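You operate a simulated robot arm through the tools that you are given. There is no shell and no other tool.

You are at the controls of a simulated robot arm. One attempt, no reset.

Task
Wind three bands of grip tape on the short pole.
Fine: fit the tape roll on the winder's peg first; the roll goes back on the plywood box after.

Only the result counts: the job must be done as asked and must still hold three seconds after the hand-in. Knocking over, shifting, dropping, spilling or breaking anything else fails it.

Robot
A 7-joint arm with a two-finger gripper, fixed in place. Base frame: the origin is on the floor under the middle of its stand, x ahead of it, y to its left, z up; the work surface is at about z = 800. Units: mm, rad, N and s.
With the tool pointing down near the work surface it reaches from about 340 to 720 mm from the base axis. Its first joint turns from -1.152 to 1.152 rad. Payload 2.45 kg.
Tool frame: the origin (TCP) lies between the finger pads and is the grasp point; the fingertips stand 26 mm ahead of it; z points along the fingers, y is the line along which they close. The gripper opens to 96 mm; its body begins 69 mm behind the TCP.
Orientation is that of the tool frame in the base frame, as a unit quaternion [w, x, y, z]. With the fingers straight down and closing along the base's y, the tool's x points along the base's -x, its y along +y and its z along -z.

Tools
- The arm moves only by the tool nudge_tool. Its argument "increments" is a list that holds one entry, the list of rows, each a list of 7 numbers: the closure in counts, from 0 (fully open) to 255 (shut), then the shift along the tool's x, y, z in mm, then the turn, a rotation vector about the tool's x, y, z in rad. In form: [[[grip, dx, dy, dz, ax, ay, az], ...]]. A call has 1 to 20 rows; each row shifts and turns the commanded pose from where the row before left it, along the tool's axes as they then stand. Each row takes 0.2 s and may step no farther than 50 mm and 0.15 rad from the row before; otherwise, or with a gripper value out of range, the whole call is refused. A pose out of reach is approached as far as the arm can. The call stops where the force on the tool passes 90 N (or 10 N more than at its start, if that is more) or the arm is blocked; 0.2 s more then pass. Each finger travels about 50 mm/s and halts on what it meets, pressing with about 35 N; the grip force reading is that of the motor and also rises with nothing between the fingers. The clock runs only during rows and for 0.2 s after the last one: add rows that do not move to give the fingers time. The reply holds the time, the measured pose of the TCP, the force on the tool along the base axes, the opening and the grip force, in the units named above and with some noise, with the torque about the TCP (base axes, N m) and any sound that the robot's microphone picked up.
- Cameras (640 x 400 px; columns grow to the right, rows downward): "scene" is fixed at [177.1, -404.8, 1424.3]; the picture's right is [0.65, -0.76, 0.00], its down [-0.44, -0.37, -0.82] and it looks along [0.62, 0.53, -0.58] (base axes); focal length 329 px, centre (320, 200). "wrist" rides on the gripper at [82, 3, -98] in the tool frame; the picture's right is [-0.04, 1.00, 0.00], its down [-0.73, -0.03, -0.68] and it looks along [-0.68, -0.03, 0.73] (tool axes); focal length 256 px, centre (320, 200). There is no depth. A picture from a camera that has moved, and an enlarged one, comes with that camera's place and axes in the base frame and with its lens.
- grab_frame(camera): a new picture of that camera. The clock stands still meanwhile.
- enlarge(camera, box): a new picture of the part [left, top, right, bottom] of that camera's present view, enlarged. The clock stands still meanwhile.
- close_job(): hands the job in; it is judged then, once.

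Nothing tells you positions but the pictures and the camera data. Unless the task says otherwise, let go and move clear before handing in.

The tools are called as name(argument=value, ...) on one line, values as JSON. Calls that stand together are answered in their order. nudge_tool: Moves the arm, as the interface text tells. Its arguments: {"type":"object","properties":{"increments":{"type":"array","items":{"type":"array","items":{"type":"array","items":{"type":"number"}}}}},"required":["increments"]} The other tools are called the same way: grab_frame (camera) takes a picture; enlarge (camera, box) takes an enlarged picture of a part of a camera's view; close_job () hands the job in.

At the start:

```text
clock: 0.0
tcp_pos: [393.8, 122.8, 1223.8]
ee_rot: [0.0, 0.0, 1.0, 0.001]
contact_force: [0.6, 0.8, 0.0]
wrist_torque: [-0.01, -0.02, 0.0]
finger_gap: 96.1
grip_force: 0.1
```

scene: 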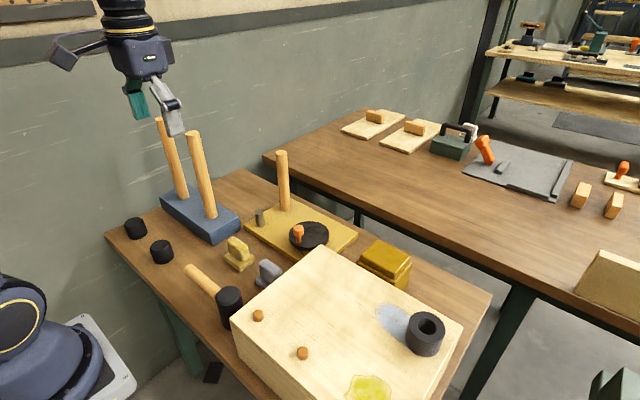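
wrist: 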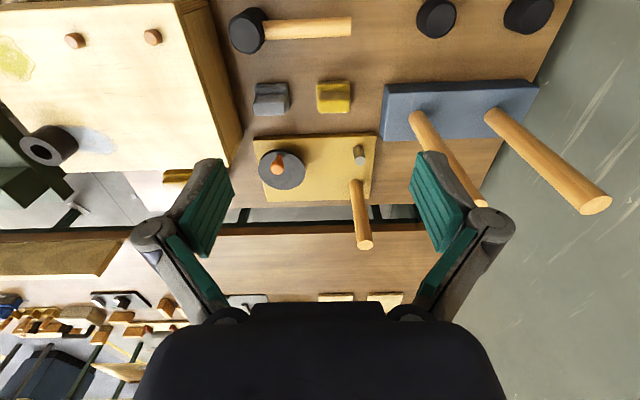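

I see a yellow board with a wooden pole, a small grey peg and a black disc with an orange knob, which is probably the winder. There is also a blue base with two poles, and a dark tape roll on the plywood box. I'll look closer before moving.

enlarge(camera="scene", box=[220, 140, 380, 270])

enlarge(camera="scene", box=[220, 240, 480, 400])

enlarge(camera="scene", box=[100, 100, 280, 260])

enlarge(camera="wrist", box=[230, 60, 420, 260])

enlarge(camera="wrist", box=[0, 0, 240, 200])

```text
3.08 times, centred on (300, 205) of scene
camera zoom: at [177.1, -404.8, 1424.3], right [0.65, -0.76, 0.0], down [-0.44, -0.37, -0.82], along [0.62, 0.53, -0.58], focal length 1013 px, centre (382, 185)
```

zoom: 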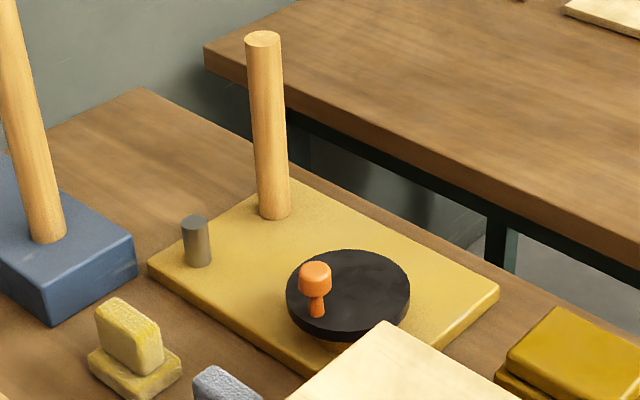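

```text
2.46 times, centred on (350, 320) of scene
camera zoom: at [177.1, -404.8, 1424.3], right [0.65, -0.76, 0.0], down [-0.44, -0.37, -0.82], along [0.62, 0.53, -0.58], focal length 811 px, centre (246, -95)
```

zoom: 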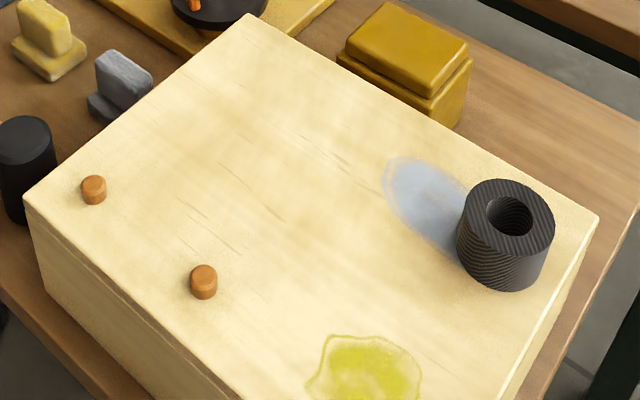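

```text
2.50 times, centred on (190, 180) of scene
camera zoom: at [177.1, -404.8, 1424.3], right [0.65, -0.76, 0.0], down [-0.44, -0.37, -0.82], along [0.62, 0.53, -0.58], focal length 823 px, centre (645, 250)
```

zoom: 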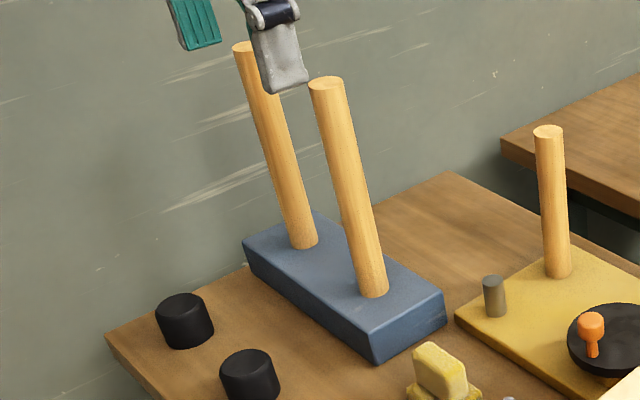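

```text
2.00 times, centred on (325, 160) of wrist
camera zoom: at [312.2, 126.0, 1320.9], right [0.04, 1.0, 0.0], down [0.73, -0.03, 0.68], along [0.68, -0.03, -0.73], focal length 512 px, centre (310, 280)
```

zoom: 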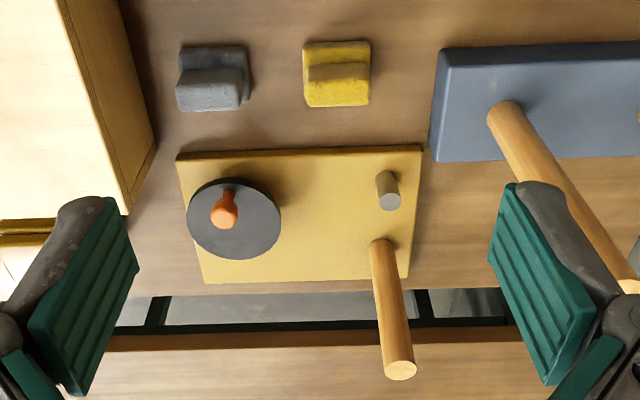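

```text
2.00 times, centred on (120, 100) of wrist
camera zoom: at [312.2, 126.0, 1320.9], right [0.04, 1.0, 0.0], down [0.73, -0.03, 0.68], along [0.68, -0.03, -0.73], focal length 512 px, centre (720, 400)
```

zoom: 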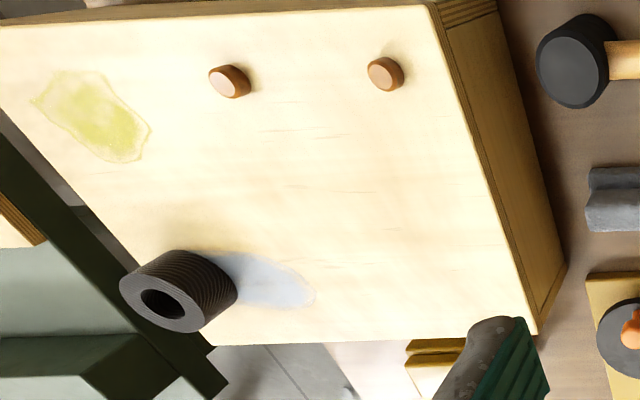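

The winder board sits around x 620–720, y 0–200, with the peg near (620,198), the pole near (719,200), and the crank disc near (637,27) with its knob near (602,28,911). The roll is near (519,-332), with its top at about z 968. I'll move over the roll to get a better view.

nudge_tool(increments=[[[0, -10, -37.5, 8, 0, 0, 0], [0, -10, -37.5, 8, 0, 0, 0], [0, -10, -37.5, 8, 0, 0, 0], [0, -10, -37.5, 8, 0, 0, 0], [0, -10, -37.5, 8, 0, 0, 0], [0, -10, -37.5, 8, 0, 0, 0], [0, -10, -37.5, 8, 0, 0, 0], [0, -10, -37.5, 8, 0, 0, 0], [0, -10, -37.5, 8, 0, 0, 0], [0, -10, -37.5, 8, 0, 0, 0], [0, -10, -37.5, 8, 0, 0, 0], [0, -10, -37.5, 8, 0, 0, 0], [0, 0, 0, 0, 0, 0, 0]]])

grab_frame(camera="wrist")

grab_frame(camera="scene")

```text
clock: 2.8
tcp_pos: [512.7, -327.5, 1128.6]
ee_rot: [0.0, -0.001, 1.0, 0.0]
contact_force: [0.3, -0.2, -0.8]
wrist_torque: [0.0, -0.02, 0.02]
finger_gap: 95.8
grip_force: 0.0
```

```text
taken
camera wrist: at [431.9, -325.3, 1225.6], right [0.04, 1.0, 0.0], down [0.73, -0.03, 0.68], along [0.68, -0.03, -0.73], focal length 256 px, centre (320, 200)
```

wrist: 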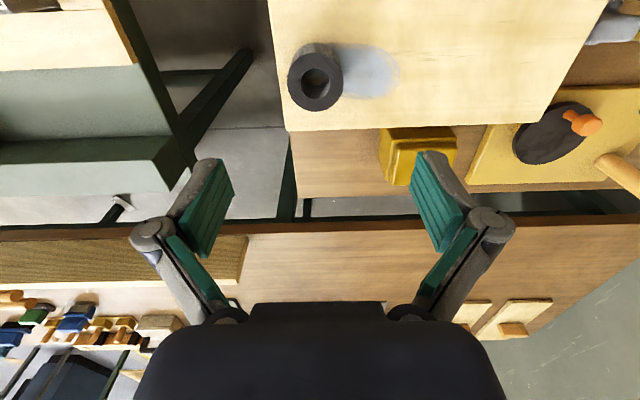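

```text
taken
```

scene: 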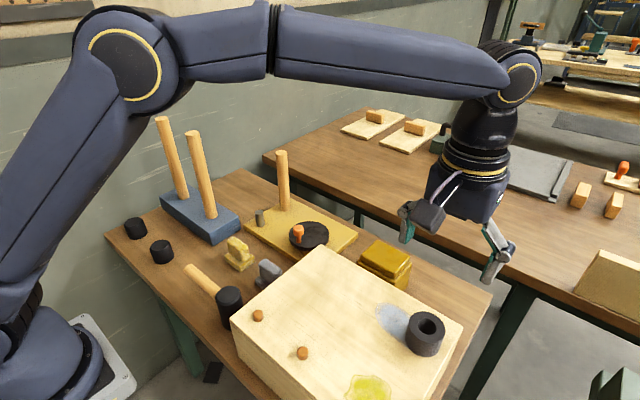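

enlarge(camera="wrist", box=[270, 20, 410, 130])

enlarge(camera="wrist", box=[480, 60, 640, 190])

enlarge(camera="scene", box=[370, 290, 470, 370])

```text
3.64 times, centred on (340, 75) of wrist
camera zoom: at [431.9, -325.3, 1225.6], right [0.04, 1.0, 0.0], down [0.73, -0.03, 0.68], along [0.68, -0.03, -0.73], focal length 931 px, centre (247, 654)
```

zoom: 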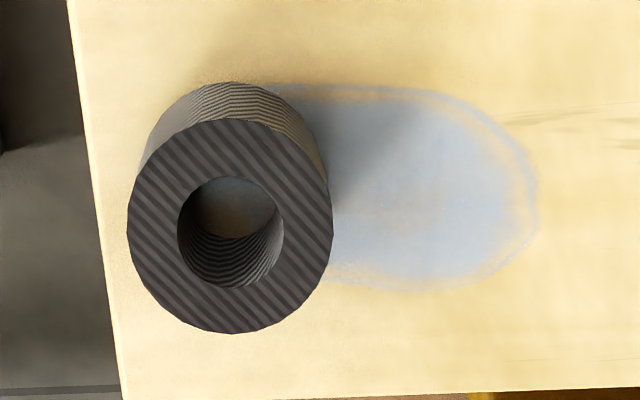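

```text
3.08 times, centred on (560, 125) of wrist
camera zoom: at [431.9, -325.3, 1225.6], right [0.04, 1.0, 0.0], down [0.73, -0.03, 0.68], along [0.68, -0.03, -0.73], focal length 788 px, centre (-418, 431)
```

zoom: 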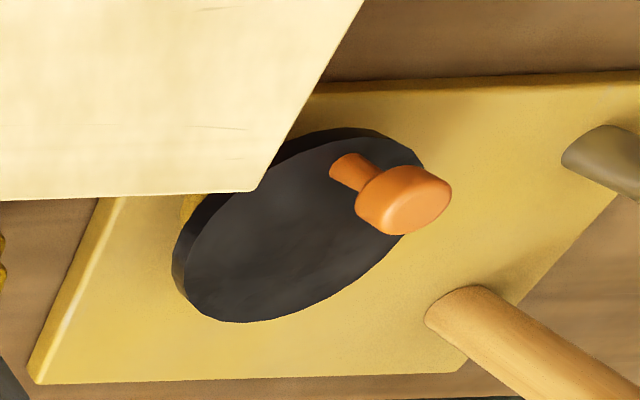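

```text
5.00 times, centred on (420, 330) of scene
camera zoom: at [177.1, -404.8, 1424.3], right [0.65, -0.76, 0.0], down [-0.44, -0.37, -0.82], along [0.62, 0.53, -0.58], focal length 1647 px, centre (-180, -450)
```

zoom: 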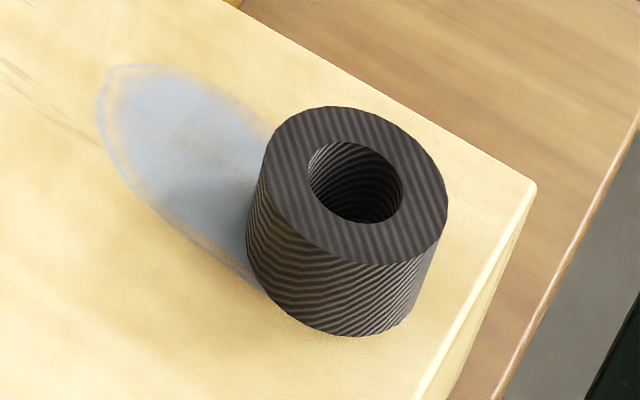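

The roll's top centre is at about (517.5,-333,966), with an outer diameter of about 55 mm and a bore of about 28 mm. I'll come down partway above it and check alignment.

nudge_tool(increments=[[[0, -4.5, -6, 20, 0, 0, 0], [0, 0, 0, 25, 0, 0, 0], [0, 0, 0, 25, 0, 0, 0], [0, 0, 0, 25, 0, 0, 0], [0, 0, 0, 20, 0, 0, 0], [0, 0, 0, 0, 0, 0, 0]]])

grab_frame(camera="wrist")

enlarge(camera="scene", box=[340, 220, 540, 380])

```text
clock: 4.2
tcp_pos: [518.4, -330.9, 1012.8]
ee_rot: [0.0, 0.001, 1.0, 0.001]
contact_force: [0.4, -1.4, 0.3]
wrist_torque: [0.02, 0.0, -0.01]
finger_gap: 96.0
grip_force: 0.1
```

```text
taken
camera wrist: at [437.2, -329.6, 1110.8], right [0.04, 1.0, 0.0], down [0.73, -0.03, 0.68], along [0.68, -0.03, -0.73], focal length 256 px, centre (320, 200)
```

wrist: 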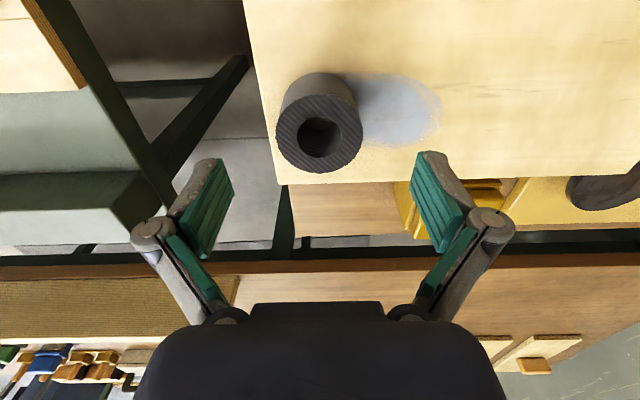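

```text
2.50 times, centred on (440, 300) of scene
camera zoom: at [177.1, -404.8, 1424.3], right [0.65, -0.76, 0.0], down [-0.44, -0.37, -0.82], along [0.62, 0.53, -0.58], focal length 823 px, centre (20, -50)
```

zoom: 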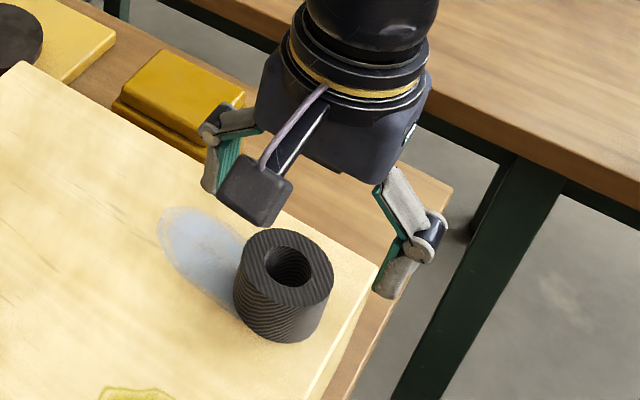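

The roll centre agrees with the TCP axis. I'll descend to about z 955, close on the roll, and lift slightly.

nudge_tool(increments=[[[0, 0, 0, 20, 0, 0, 0], [0, 0, 0, 20, 0, 0, 0], [0, 0, 0, 17, 0, 0, 0], [0, 0, 0, 0, 0, 0, 0], [160, 0, 0, 0, 0, 0, 0], [160, 0, 0, 0, 0, 0, 0], [160, 0, 0, 0, 0, 0, 0], [160, 0, 0, 0, 0, 0, 0], [160, 0, 0, 0, 0, 0, 0]]])

grab_frame(camera="wrist")

enlarge(camera="scene", box=[340, 220, 540, 380])

```text
clock: 6.2
tcp_pos: [519.6, -333.7, 955.0]
ee_rot: [0.0, 0.0, 1.0, 0.0]
contact_force: [0.0, 1.4, 2.0]
wrist_torque: [0.07, 0.04, 0.0]
finger_gap: 55.1
grip_force: 35.1
```

```text
taken
camera wrist: at [438.4, -330.7, 1053.0], right [0.04, 1.0, 0.0], down [0.73, -0.03, 0.68], along [0.68, -0.03, -0.73], focal length 256 px, centre (320, 200)
```

wrist: 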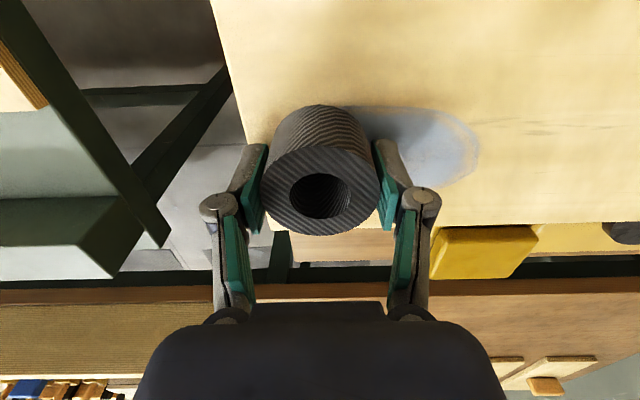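

```text
2.50 times, centred on (440, 300) of scene
camera zoom: at [177.1, -404.7, 1424.3], right [0.65, -0.76, 0.0], down [-0.44, -0.37, -0.82], along [0.62, 0.53, -0.58], focal length 823 px, centre (20, -50)
```

zoom: 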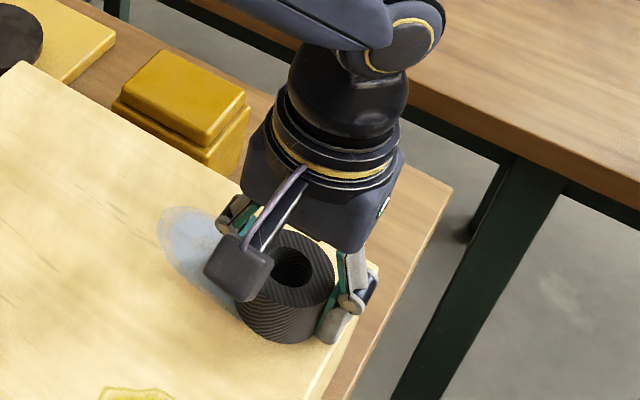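

The roll is gripped at a gap of 55 mm. I'll lift it and carry it high over to above the peg.

nudge_tool(increments=[[[160, 0, 0, -10, 0, 0, 0], [160, 0, 0, -20, 0, 0, 0], [160, 0, 0, -25, 0, 0, 0], [160, 0, 0, -25, 0, 0, 0], [160, 0, 0, -25, 0, 0, 0], [160, 0, 0, 0, 0, 0, 0]]])

grab_frame(camera="wrist")

enlarge(camera="scene", box=[340, 220, 540, 380])

```text
clock: 7.6
tcp_pos: [520.5, -332.8, 1060.2]
ee_rot: [0.0, 0.0, 1.0, 0.0]
contact_force: [-0.5, 0.7, -1.3]
wrist_torque: [0.0, -0.03, 0.01]
finger_gap: 54.7
grip_force: 35.3
```

```text
taken
camera wrist: at [438.5, -330.6, 1157.7], right [0.04, 1.0, 0.0], down [0.73, -0.03, 0.68], along [0.68, -0.03, -0.73], focal length 256 px, centre (320, 200)
```

wrist: 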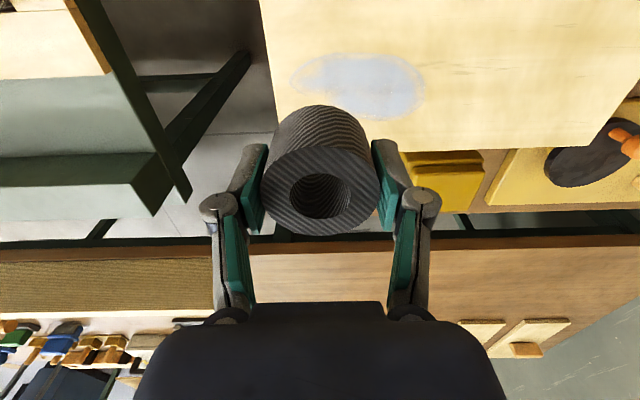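

```text
2.50 times, centred on (440, 300) of scene
camera zoom: at [177.1, -404.8, 1424.3], right [0.65, -0.76, 0.0], down [-0.44, -0.37, -0.82], along [0.62, 0.53, -0.58], focal length 823 px, centre (20, -50)
```

zoom: 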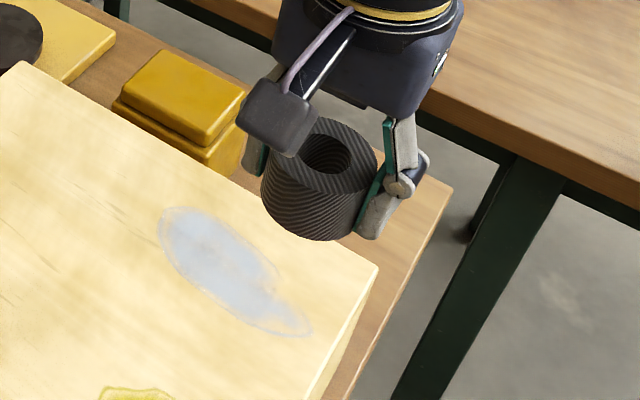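

The roll lifted cleanly, and the box carries only surface stains. Now I'll move to above the peg.

nudge_tool(increments=[[[160, -4, 20, 0, 0, 0, 0], [160, -8, 40, 0, 0, 0, 0], [160, -8, 40, 0, 0, 0, 0], [160, -8, 40, 0, 0, 0, 0], [160, -8, 40, 0, 0, 0, 0], [160, -8, 40, 0, 0, 0, 0], [160, -8, 40, 0, 0, 0, 0], [160, -8, 40, 0, 0, 0, 0], [160, -8, 40, 0, 0, 0, 0], [160, -8, 40, 0, 0, 0, 0], [160, -8, 40, 0, 0, 0, 0], [160, -8, 40, 0, 0, 0, 0], [160, -6, 40, 0, 0, 0, 0], [160, -4, 30, 0, 0, 0, 0], [160, 0, 0, 0, 0, 0, 0]]])

grab_frame(camera="wrist")

grab_frame(camera="scene")

```text
clock: 10.8
tcp_pos: [620.6, 198.3, 1059.6]
ee_rot: [0.0, 0.0, 1.0, 0.0]
contact_force: [-0.4, -1.2, -0.8]
wrist_torque: [-0.01, -0.01, 0.0]
finger_gap: 55.0
grip_force: 35.0
```

```text
taken
camera wrist: at [539.4, 200.5, 1157.7], right [0.04, 1.0, 0.0], down [0.73, -0.03, 0.68], along [0.68, -0.03, -0.73], focal length 256 px, centre (320, 200)
```

wrist: 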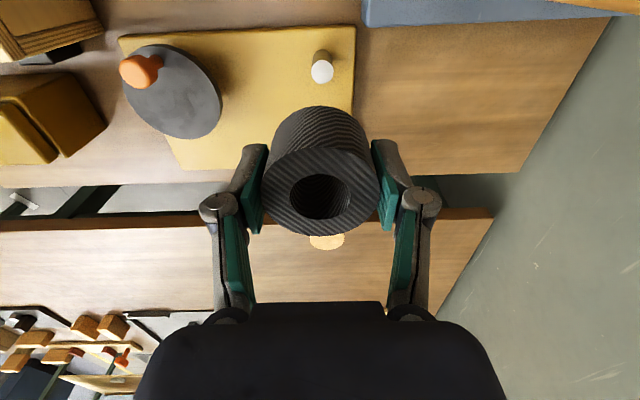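

```text
taken
```

scene: 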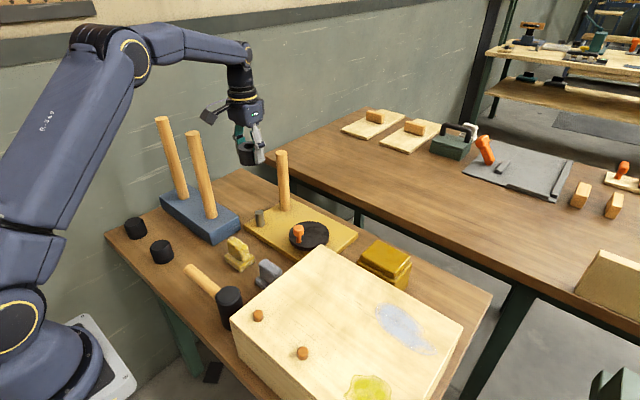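

enlarge(camera="wrist", box=[280, 30, 370, 110])

enlarge(camera="wrist", box=[250, 90, 400, 260])

enlarge(camera="scene", box=[220, 140, 320, 240])

enlarge(camera="wrist", box=[100, 20, 260, 150])

```text
5.00 times, centred on (325, 70) of wrist
camera zoom: at [539.4, 200.5, 1157.7], right [0.04, 1.0, 0.0], down [0.73, -0.03, 0.68], along [0.68, -0.03, -0.73], focal length 1280 px, centre (295, 850)
```

zoom: 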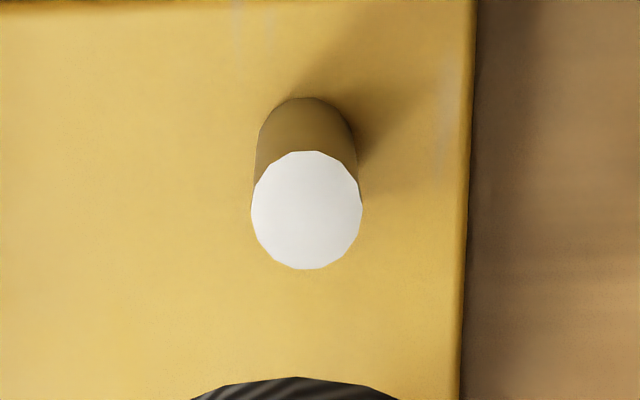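

```text
2.35 times, centred on (325, 175) of wrist
camera zoom: at [539.4, 200.5, 1157.7], right [0.04, 1.0, 0.0], down [0.73, -0.03, 0.68], along [0.68, -0.03, -0.73], focal length 602 px, centre (308, 259)
```

zoom: 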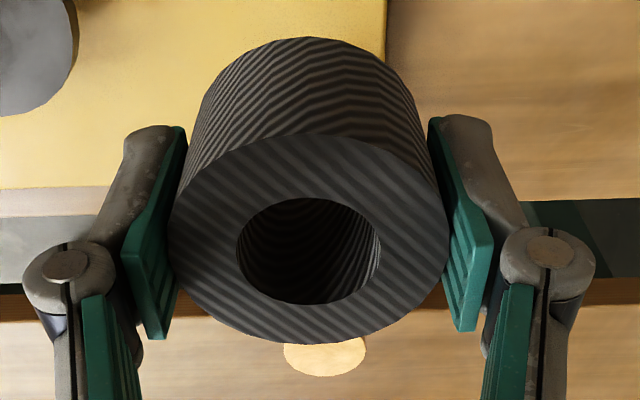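

```text
4.00 times, centred on (270, 190) of scene
camera zoom: at [177.2, -404.7, 1424.3], right [0.65, -0.76, 0.0], down [-0.44, -0.37, -0.82], along [0.62, 0.53, -0.58], focal length 1317 px, centre (520, 240)
```

zoom: 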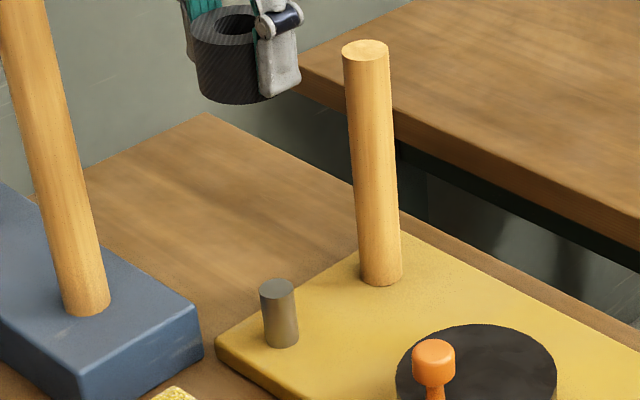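

```text
3.08 times, centred on (180, 85) of wrist
camera zoom: at [539.4, 200.5, 1157.7], right [0.04, 1.0, 0.0], down [0.73, -0.03, 0.68], along [0.68, -0.03, -0.73], focal length 788 px, centre (751, 554)
```

zoom: 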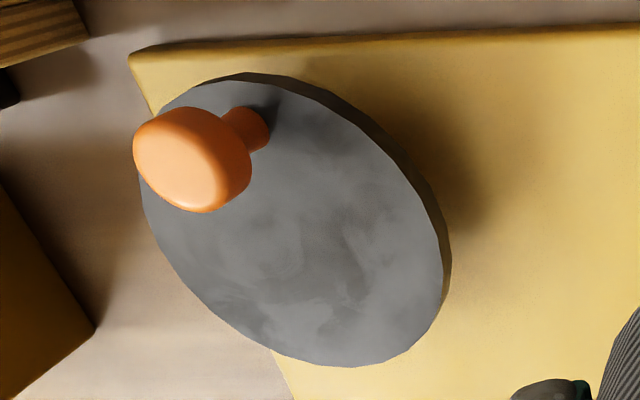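

The peg top is near (626.4,199.5,863), about 23.6 mm across, and the roll's bore is about 28.5 mm with its centre at about (620.5,197.4). I'll shift by about +6 and +2 mm, lower to z≈1015, and re-measure.

nudge_tool(increments=[[[160, -5.9, 2.1, 15, 0, 0, 0], [160, 0, 0, 15, 0, 0, 0], [160, 0, 0, 15, 0, 0, 0], [160, 0, 0, 0, 0, 0, 0], [160, 0, 0, 0, 0, 0, 0]]])

enlarge(camera="wrist", box=[260, 30, 380, 130])

enlarge(camera="wrist", box=[250, 90, 400, 260])

enlarge(camera="scene", box=[220, 140, 320, 240])

```text
clock: 12.0
tcp_pos: [625.4, 199.0, 1015.1]
ee_rot: [0.0, 0.0, 1.0, 0.0]
contact_force: [0.9, 0.1, -1.1]
wrist_torque: [-0.02, 0.0, -0.05]
finger_gap: 55.0
grip_force: 34.9
```

```text
4.00 times, centred on (320, 80) of wrist
camera zoom: at [544.7, 201.7, 1112.3], right [0.04, 1.0, 0.0], down [0.73, -0.03, 0.68], along [0.68, -0.03, -0.73], focal length 1024 px, centre (320, 680)
```

zoom: 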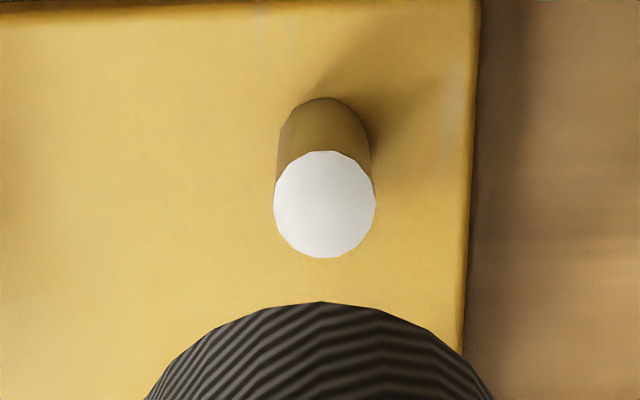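

```text
2.35 times, centred on (325, 175) of wrist
camera zoom: at [544.7, 201.7, 1112.3], right [0.04, 1.0, 0.0], down [0.73, -0.03, 0.68], along [0.68, -0.03, -0.73], focal length 602 px, centre (308, 259)
```

zoom: 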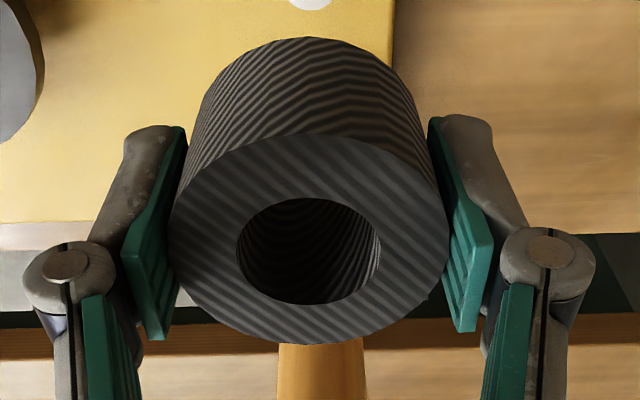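

```text
4.00 times, centred on (270, 190) of scene
camera zoom: at [177.1, -404.8, 1424.3], right [0.65, -0.76, 0.0], down [-0.44, -0.37, -0.82], along [0.62, 0.53, -0.58], focal length 1317 px, centre (520, 240)
```

zoom: 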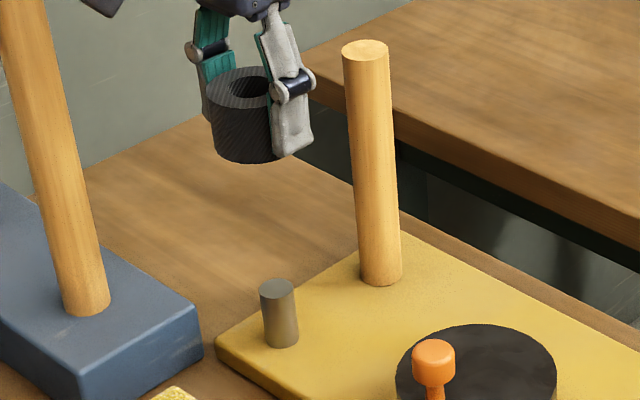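

The alignment looks good, with a residual of about 0.3 mm in x and 0.8 mm in y. I'll lower to just above the peg and check from the scene camera.

nudge_tool(increments=[[[160, -0.2, 0.8, 20, 0, 0, 0], [160, 0, 0, 20, 0, 0, 0], [160, 0, 0, 20, 0, 0, 0], [160, 0, 0, 20, 0, 0, 0], [160, 0, 0, 20, 0, 0, 0], [160, 0, 0, 6, 0, 0, 0], [160, 0, 0, 0, 0, 0, 0]]])

enlarge(camera="scene", box=[220, 170, 300, 250])

grab_frame(camera="scene")

grab_frame(camera="wrist")

```text
clock: 13.6
tcp_pos: [626.3, 200.3, 908.9]
ee_rot: [0.0, -0.001, 1.0, 0.0]
contact_force: [0.1, -0.4, -1.2]
wrist_torque: [-0.01, -0.02, 0.02]
finger_gap: 55.1
grip_force: 35.3
```

```text
5.00 times, centred on (260, 210) of scene
camera zoom: at [177.1, -404.8, 1424.3], right [0.65, -0.76, 0.0], down [-0.44, -0.37, -0.82], along [0.62, 0.53, -0.58], focal length 1647 px, centre (620, 150)
```

zoom: 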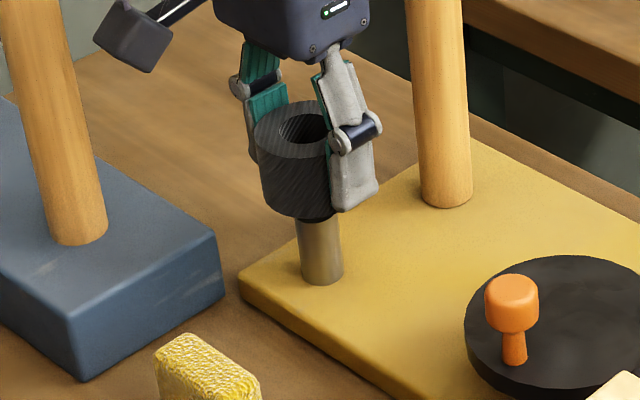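

```text
taken
```

scene: 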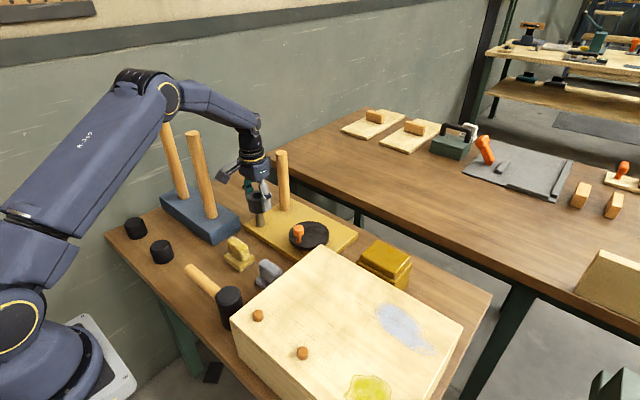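

```text
taken
camera wrist: at [546.0, 203.6, 1007.0], right [0.04, 1.0, 0.0], down [0.73, -0.03, 0.68], along [0.68, -0.03, -0.73], focal length 256 px, centre (320, 200)
```

wrist: 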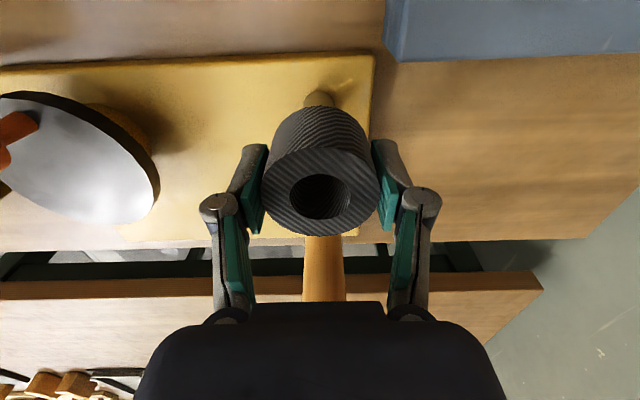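

From the scene view the roll is centred over the peg. I'll lower in small steps and watch the force.

nudge_tool(increments=[[[160, 0, 0, 3, 0, 0, 0], [160, 0, 0, 3, 0, 0, 0], [160, 0, 0, 3, 0, 0, 0], [160, 0, 0, 3, 0, 0, 0], [160, 0, 0, 2, 0, 0, 0], [160, 0, 0, 0, 0, 0, 0]]])

enlarge(camera="wrist", box=[250, 90, 400, 260])

enlarge(camera="scene", box=[230, 180, 290, 240])

```text
clock: 15.0
tcp_pos: [626.3, 200.5, 894.9]
ee_rot: [0.0, 0.0, 1.0, 0.0]
contact_force: [-0.2, 0.3, -1.0]
wrist_torque: [0.0, 0.02, -0.02]
finger_gap: 55.0
grip_force: 35.0
```

```text
2.35 times, centred on (325, 175) of wrist
camera zoom: at [544.8, 203.4, 992.6], right [0.04, 1.0, 0.0], down [0.73, -0.03, 0.68], along [0.68, -0.03, -0.73], focal length 602 px, centre (308, 259)
```

zoom: 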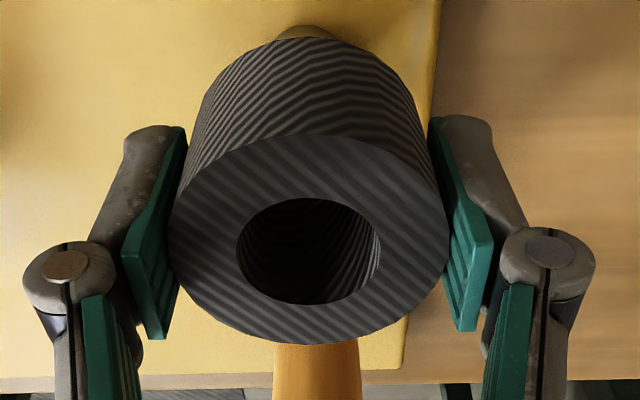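

```text
6.67 times, centred on (260, 210) of scene
camera zoom: at [177.1, -404.8, 1424.3], right [0.65, -0.76, 0.0], down [-0.44, -0.37, -0.82], along [0.62, 0.53, -0.58], focal length 2195 px, centre (720, 133)
```

zoom: 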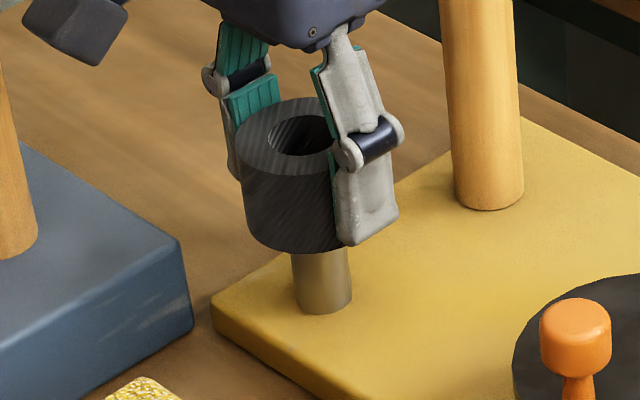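

There is no contact force yet, so I'll keep descending slowly.

nudge_tool(increments=[[[160, 0, 0, 3, 0, 0, 0], [160, 0, 0, 3, 0, 0, 0], [160, 0, 0, 3, 0, 0, 0], [160, 0, 0, 3, 0, 0, 0], [160, 0, 0, 3, 0, 0, 0], [160, 0, 0, 0, 0, 0, 0]]])

enlarge(camera="wrist", box=[250, 90, 400, 260])

enlarge(camera="scene", box=[230, 180, 290, 240])

```text
clock: 16.4
tcp_pos: [626.9, 200.1, 881.0]
ee_rot: [0.001, 0.0, 1.0, 0.0]
contact_force: [-0.1, 0.5, -0.9]
wrist_torque: [-0.02, 0.02, 0.01]
finger_gap: 54.8
grip_force: 35.7
```

```text
2.35 times, centred on (325, 175) of wrist
camera zoom: at [545.0, 202.6, 978.0], right [0.04, 1.0, 0.0], down [0.73, -0.03, 0.68], along [0.68, -0.03, -0.73], focal length 602 px, centre (308, 259)
```

zoom: 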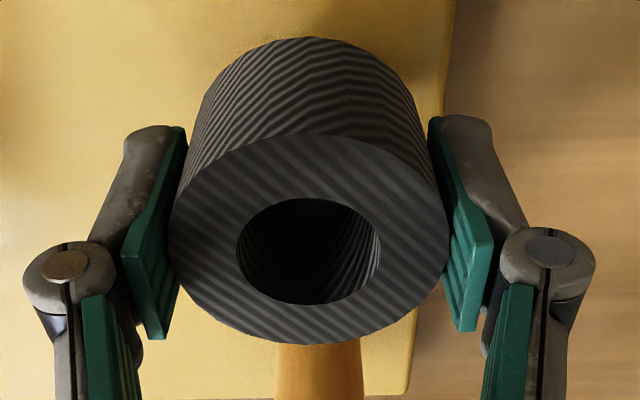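

```text
6.67 times, centred on (260, 210) of scene
camera zoom: at [177.1, -404.8, 1424.3], right [0.65, -0.76, 0.0], down [-0.44, -0.37, -0.82], along [0.62, 0.53, -0.58], focal length 2195 px, centre (720, 133)
```

zoom: 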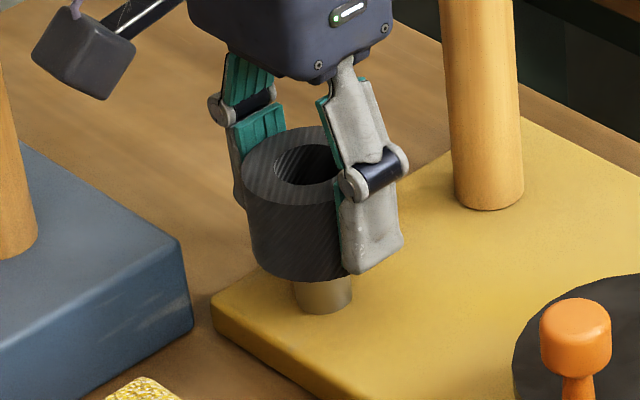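

The peg is entering the bore with no force. I'll continue down to the board.

nudge_tool(increments=[[[160, 0, 0, 3, 0, 0, 0], [160, 0, 0, 3, 0, 0, 0], [160, 0, 0, 3, 0, 0, 0], [160, 0, 0, 3, 0, 0, 0], [160, 0, 0, 3, 0, 0, 0], [160, 0, 0, 3, 0, 0, 0], [160, 0, 0, 2, 0, 0, 0], [160, 0, 0, 2, 0, 0, 0], [160, 0, 0, 0, 0, 0, 0]]])

enlarge(camera="wrist", box=[250, 90, 400, 260])

enlarge(camera="scene", box=[230, 180, 290, 240])

```text
clock: 18.4
tcp_pos: [625.4, 201.1, 857.7]
ee_rot: [0.001, -0.001, 1.0, 0.0]
contact_force: [0.1, -0.3, -0.6]
wrist_torque: [-0.03, 0.01, 0.02]
finger_gap: 54.7
grip_force: 35.4
```

```text
2.35 times, centred on (325, 175) of wrist
camera zoom: at [544.5, 203.7, 955.5], right [0.04, 1.0, 0.0], down [0.73, -0.03, 0.68], along [0.68, -0.03, -0.73], focal length 602 px, centre (308, 259)
```

zoom: 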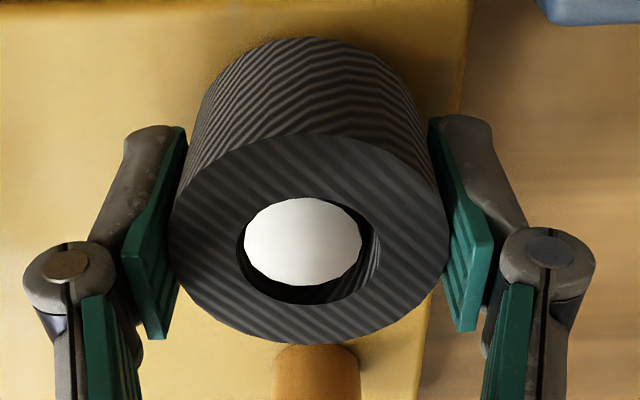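

```text
6.67 times, centred on (260, 210) of scene
camera zoom: at [177.1, -404.8, 1424.3], right [0.65, -0.76, 0.0], down [-0.44, -0.37, -0.82], along [0.62, 0.53, -0.58], focal length 2195 px, centre (720, 133)
```

zoom: 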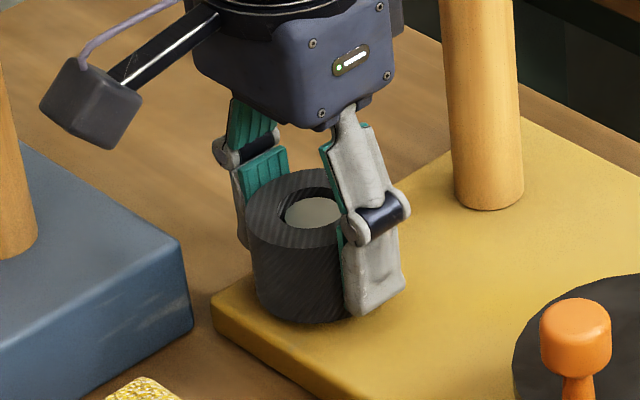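

The peg top is visible in the bore and nearly flush. I'll go down the last few millimetres until contact.

nudge_tool(increments=[[[160, 0, -0.8, 1, 0, 0, 0], [160, 0, 0, 1, 0, 0, 0], [160, 0, 0, 1, 0, 0, 0], [160, 0, 0, 1, 0, 0, 0], [160, 0, 0, 0, 0, 0, 0]]])

enlarge(camera="wrist", box=[250, 90, 400, 260])

enlarge(camera="scene", box=[240, 195, 290, 235])

```text
clock: 19.6
tcp_pos: [626.0, 199.9, 854.6]
ee_rot: [0.001, 0.0, 1.0, 0.0]
contact_force: [-0.6, -0.2, 0.2]
wrist_torque: [0.02, -0.02, -0.01]
finger_gap: 54.9
grip_force: 34.9
```

```text
2.35 times, centred on (325, 175) of wrist
camera zoom: at [544.2, 202.5, 951.5], right [0.04, 1.0, 0.0], down [0.73, -0.03, 0.68], along [0.68, -0.03, -0.73], focal length 602 px, centre (308, 259)
```

zoom: 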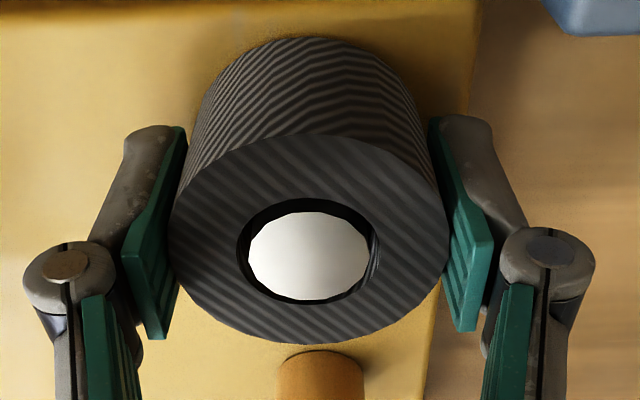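

```text
10.00 times, centred on (265, 215) of scene
camera zoom: at [177.1, -404.8, 1424.3], right [0.65, -0.76, 0.0], down [-0.44, -0.37, -0.82], along [0.62, 0.53, -0.58], focal length 3293 px, centre (870, 50)
```

zoom: 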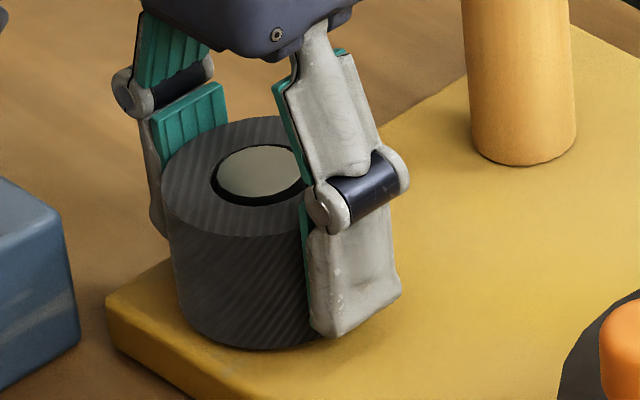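

nudge_tool(increments=[[[160, 0, 0, 0.7, 0, 0, 0], [160, 0, 0, 0.7, 0, 0, 0], [160, 0, 0, 0.7, 0, 0, 0], [160, 0, 0, 0, 0, 0, 0]]])

enlarge(camera="wrist", box=[250, 90, 400, 260])

enlarge(camera="scene", box=[240, 195, 290, 235])

```text
clock: 20.6
tcp_pos: [626.7, 199.7, 852.3]
ee_rot: [0.0, -0.001, 1.0, 0.0]
contact_force: [-0.7, 0.2, -0.2]
wrist_torque: [0.0, 0.0, -0.01]
finger_gap: 54.9
grip_force: 35.0
```

```text
2.35 times, centred on (325, 175) of wrist
camera zoom: at [544.7, 202.7, 949.1], right [0.04, 1.0, 0.0], down [0.73, -0.03, 0.68], along [0.68, -0.03, -0.73], focal length 602 px, centre (308, 259)
```

zoom: 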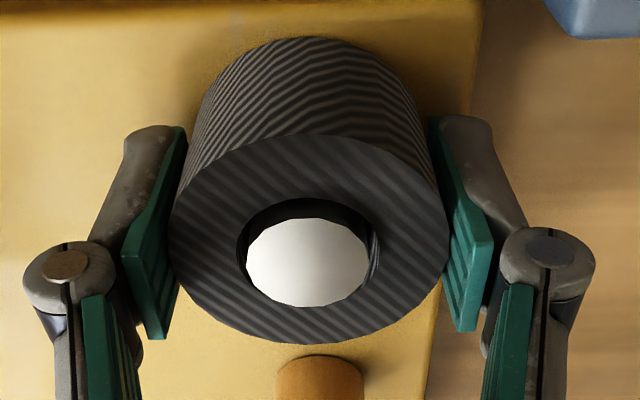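

```text
10.00 times, centred on (265, 215) of scene
camera zoom: at [177.1, -404.8, 1424.3], right [0.65, -0.76, 0.0], down [-0.44, -0.37, -0.82], along [0.62, 0.53, -0.58], focal length 3293 px, centre (870, 50)
```

zoom: 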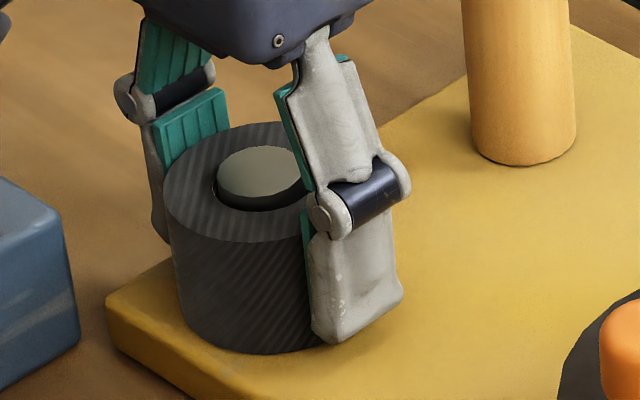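

nudge_tool(increments=[[[160, 0, 0, 0.7, 0, 0, 0], [160, 0, 0, 0.7, 0, 0, 0], [160, 0, 0, 0.7, 0, 0, 0], [160, 0, 0, 0, 0, 0, 0]]])

enlarge(camera="scene", box=[240, 195, 290, 235])

```text
clock: 21.6
tcp_pos: [627.1, 200.3, 850.1]
ee_rot: [0.0, 0.0, 1.0, 0.001]
contact_force: [-3.5, -1.7, 10.0]
wrist_torque: [0.04, 0.12, 0.02]
finger_gap: 54.9
grip_force: 35.1
```

```text
10.00 times, centred on (265, 215) of scene
camera zoom: at [176.8, -404.9, 1424.3], right [0.65, -0.76, 0.0], down [-0.44, -0.37, -0.82], along [0.62, 0.53, -0.58], focal length 3293 px, centre (870, 50)
```

zoom: 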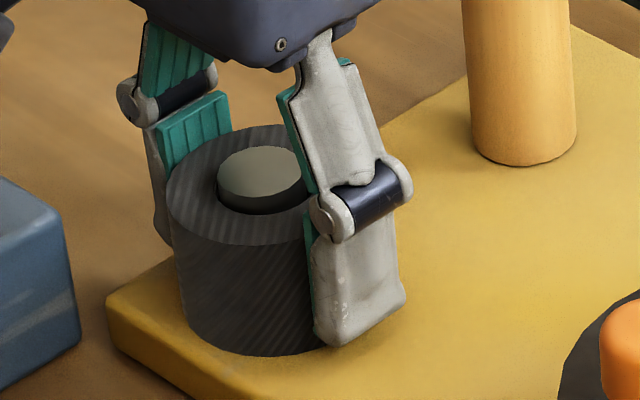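

The roll is seated with about 10 N of contact. I'll open the fingers and lift straight up.

nudge_tool(increments=[[[60, 0, 0, 0, 0, 0, 0], [60, 0, 0, 0, 0, 0, 0], [60, 0, 0, 0, 0, 0, 0], [60, 0, 0, 0, 0, 0, 0], [60, 0, 0, -10, 0, 0, 0], [60, 0, 0, -20, 0, 0, 0], [60, 0, 0, -30, 0, 0, 0], [60, 0, 0, -30, 0, 0, 0], [60, 0, 0, -30, 0, 0, 0], [60, 0, 0, 0, 0, 0, 0]]])

grab_frame(camera="wrist")

enlarge(camera="scene", box=[220, 140, 360, 260])

```text
clock: 23.8
tcp_pos: [627.7, 199.8, 970.2]
ee_rot: [0.0, 0.001, 1.0, 0.0]
contact_force: [-0.2, -0.5, 0.8]
wrist_torque: [-0.01, 0.04, 0.01]
finger_gap: 73.5
grip_force: 0.1
```

```text
taken
camera wrist: at [545.7, 202.2, 1067.2], right [0.04, 1.0, 0.0], down [0.73, -0.03, 0.68], along [0.68, -0.03, -0.73], focal length 256 px, centre (320, 200)
```

wrist: 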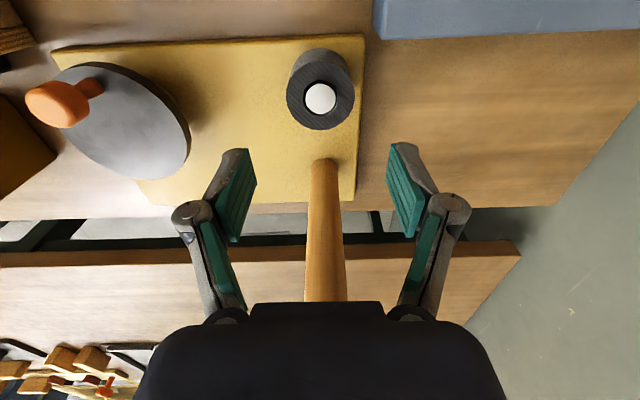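

```text
3.33 times, centred on (290, 200) of scene
camera zoom: at [177.1, -404.8, 1424.3], right [0.65, -0.76, 0.0], down [-0.44, -0.37, -0.82], along [0.62, 0.53, -0.58], focal length 1098 px, centre (420, 200)
```

zoom: 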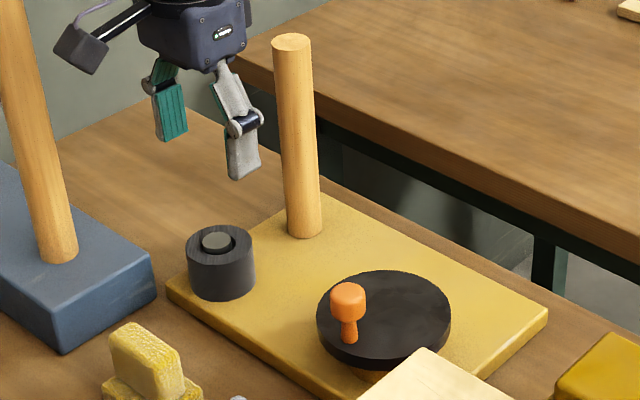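

The roll is on the peg. Next I'll move above the crank knob to look at it more closely.

nudge_tool(increments=[[[60, 4, -25, -15, 0, 0, 0], [60, 4, -30, -15, 0, 0, 0], [60, 4, -30, -15, 0, 0, 0], [60, 4, -30, -10, 0, 0, 0], [60, 4, -30, -5, 0, 0, 0], [60, 4, -27, 0, 0, 0, 0], [60, 0, 0, 0, 0, 0, 0]]])

grab_frame(camera="wrist")

enlarge(camera="wrist", box=[240, 20, 440, 160])

enlarge(camera="scene", box=[270, 200, 350, 260])

```text
clock: 25.4
tcp_pos: [604.1, 26.5, 1030.1]
ee_rot: [0.0, -0.002, 1.0, 0.0]
contact_force: [0.4, -0.4, 0.9]
wrist_torque: [0.0, -0.02, -0.02]
finger_gap: 73.6
grip_force: 0.0
```

```text
taken
camera wrist: at [521.7, 29.0, 1127.9], right [0.04, 1.0, 0.0], down [0.73, -0.03, 0.68], along [0.68, -0.03, -0.73], focal length 256 px, centre (320, 200)
```

wrist: 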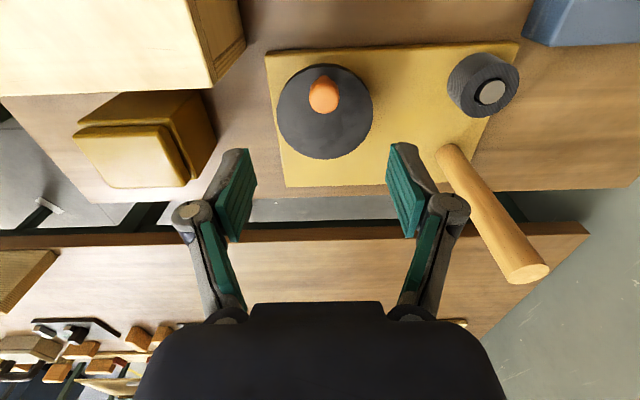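

```text
2.86 times, centred on (340, 90) of wrist
camera zoom: at [521.7, 29.0, 1127.9], right [0.04, 1.0, 0.0], down [0.73, -0.03, 0.68], along [0.68, -0.03, -0.73], focal length 731 px, centre (263, 514)
```

zoom: 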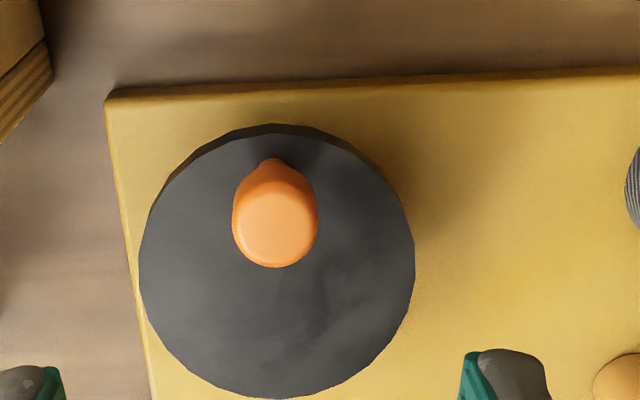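

```text
6.67 times, centred on (310, 230) of scene
camera zoom: at [177.1, -404.8, 1424.3], right [0.65, -0.76, 0.0], down [-0.44, -0.37, -0.82], along [0.62, 0.53, -0.58], focal length 2195 px, centre (387, 0)
```

zoom: 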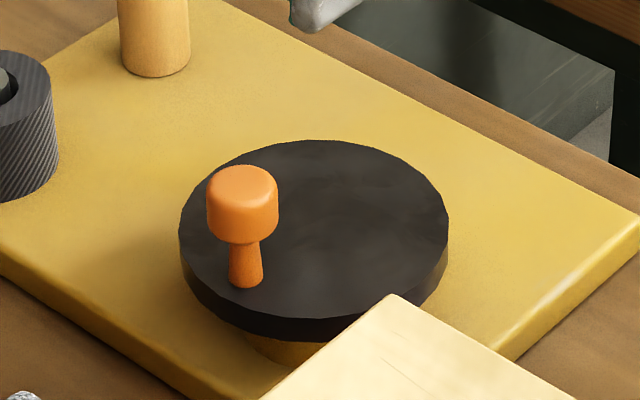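

The disc centre is at about (645,30) with its top at z≈865, and the knob is near (607,30) with its head from z≈889 to 910. I'll come down part way over the knob to refine this.

nudge_tool(increments=[[[60, -3.5, 3.7, 20, 0, 0, 0], [60, 0, 0, 25, 0, 0, 0], [60, 0, 0, 20, 0, 0, 0], [60, 0, 0, 0, 0, 0, 0], [60, 0, 0, 0, 0, 0, 0]]])

enlarge(camera="wrist", box=[220, 60, 420, 260])

enlarge(camera="scene", box=[260, 180, 360, 260])

```text
clock: 26.6
tcp_pos: [605.9, 30.5, 965.0]
ee_rot: [0.0, 0.0, 1.0, 0.001]
contact_force: [0.0, 0.0, -0.7]
wrist_torque: [0.01, 0.02, 0.0]
finger_gap: 73.6
grip_force: 0.1
```

```text
2.00 times, centred on (320, 160) of wrist
camera zoom: at [524.3, 33.0, 1061.8], right [0.04, 1.0, 0.0], down [0.73, -0.03, 0.68], along [0.68, -0.03, -0.73], focal length 512 px, centre (320, 280)
```

zoom: 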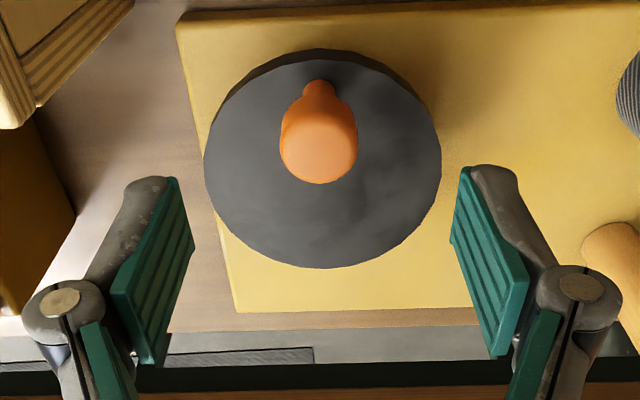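

```text
5.00 times, centred on (310, 220) of scene
camera zoom: at [177.1, -404.8, 1424.3], right [0.65, -0.76, 0.0], down [-0.44, -0.37, -0.82], along [0.62, 0.53, -0.58], focal length 1647 px, centre (370, 100)
```

zoom: 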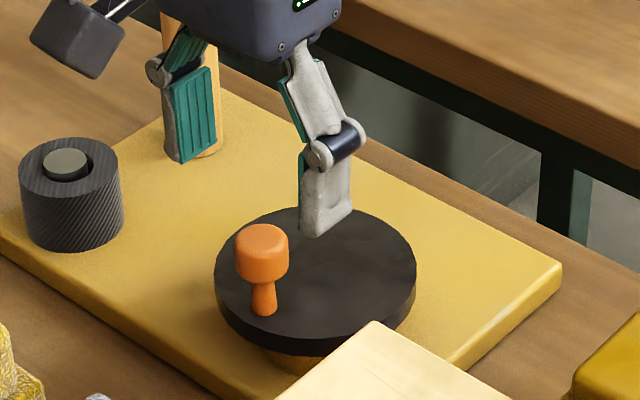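

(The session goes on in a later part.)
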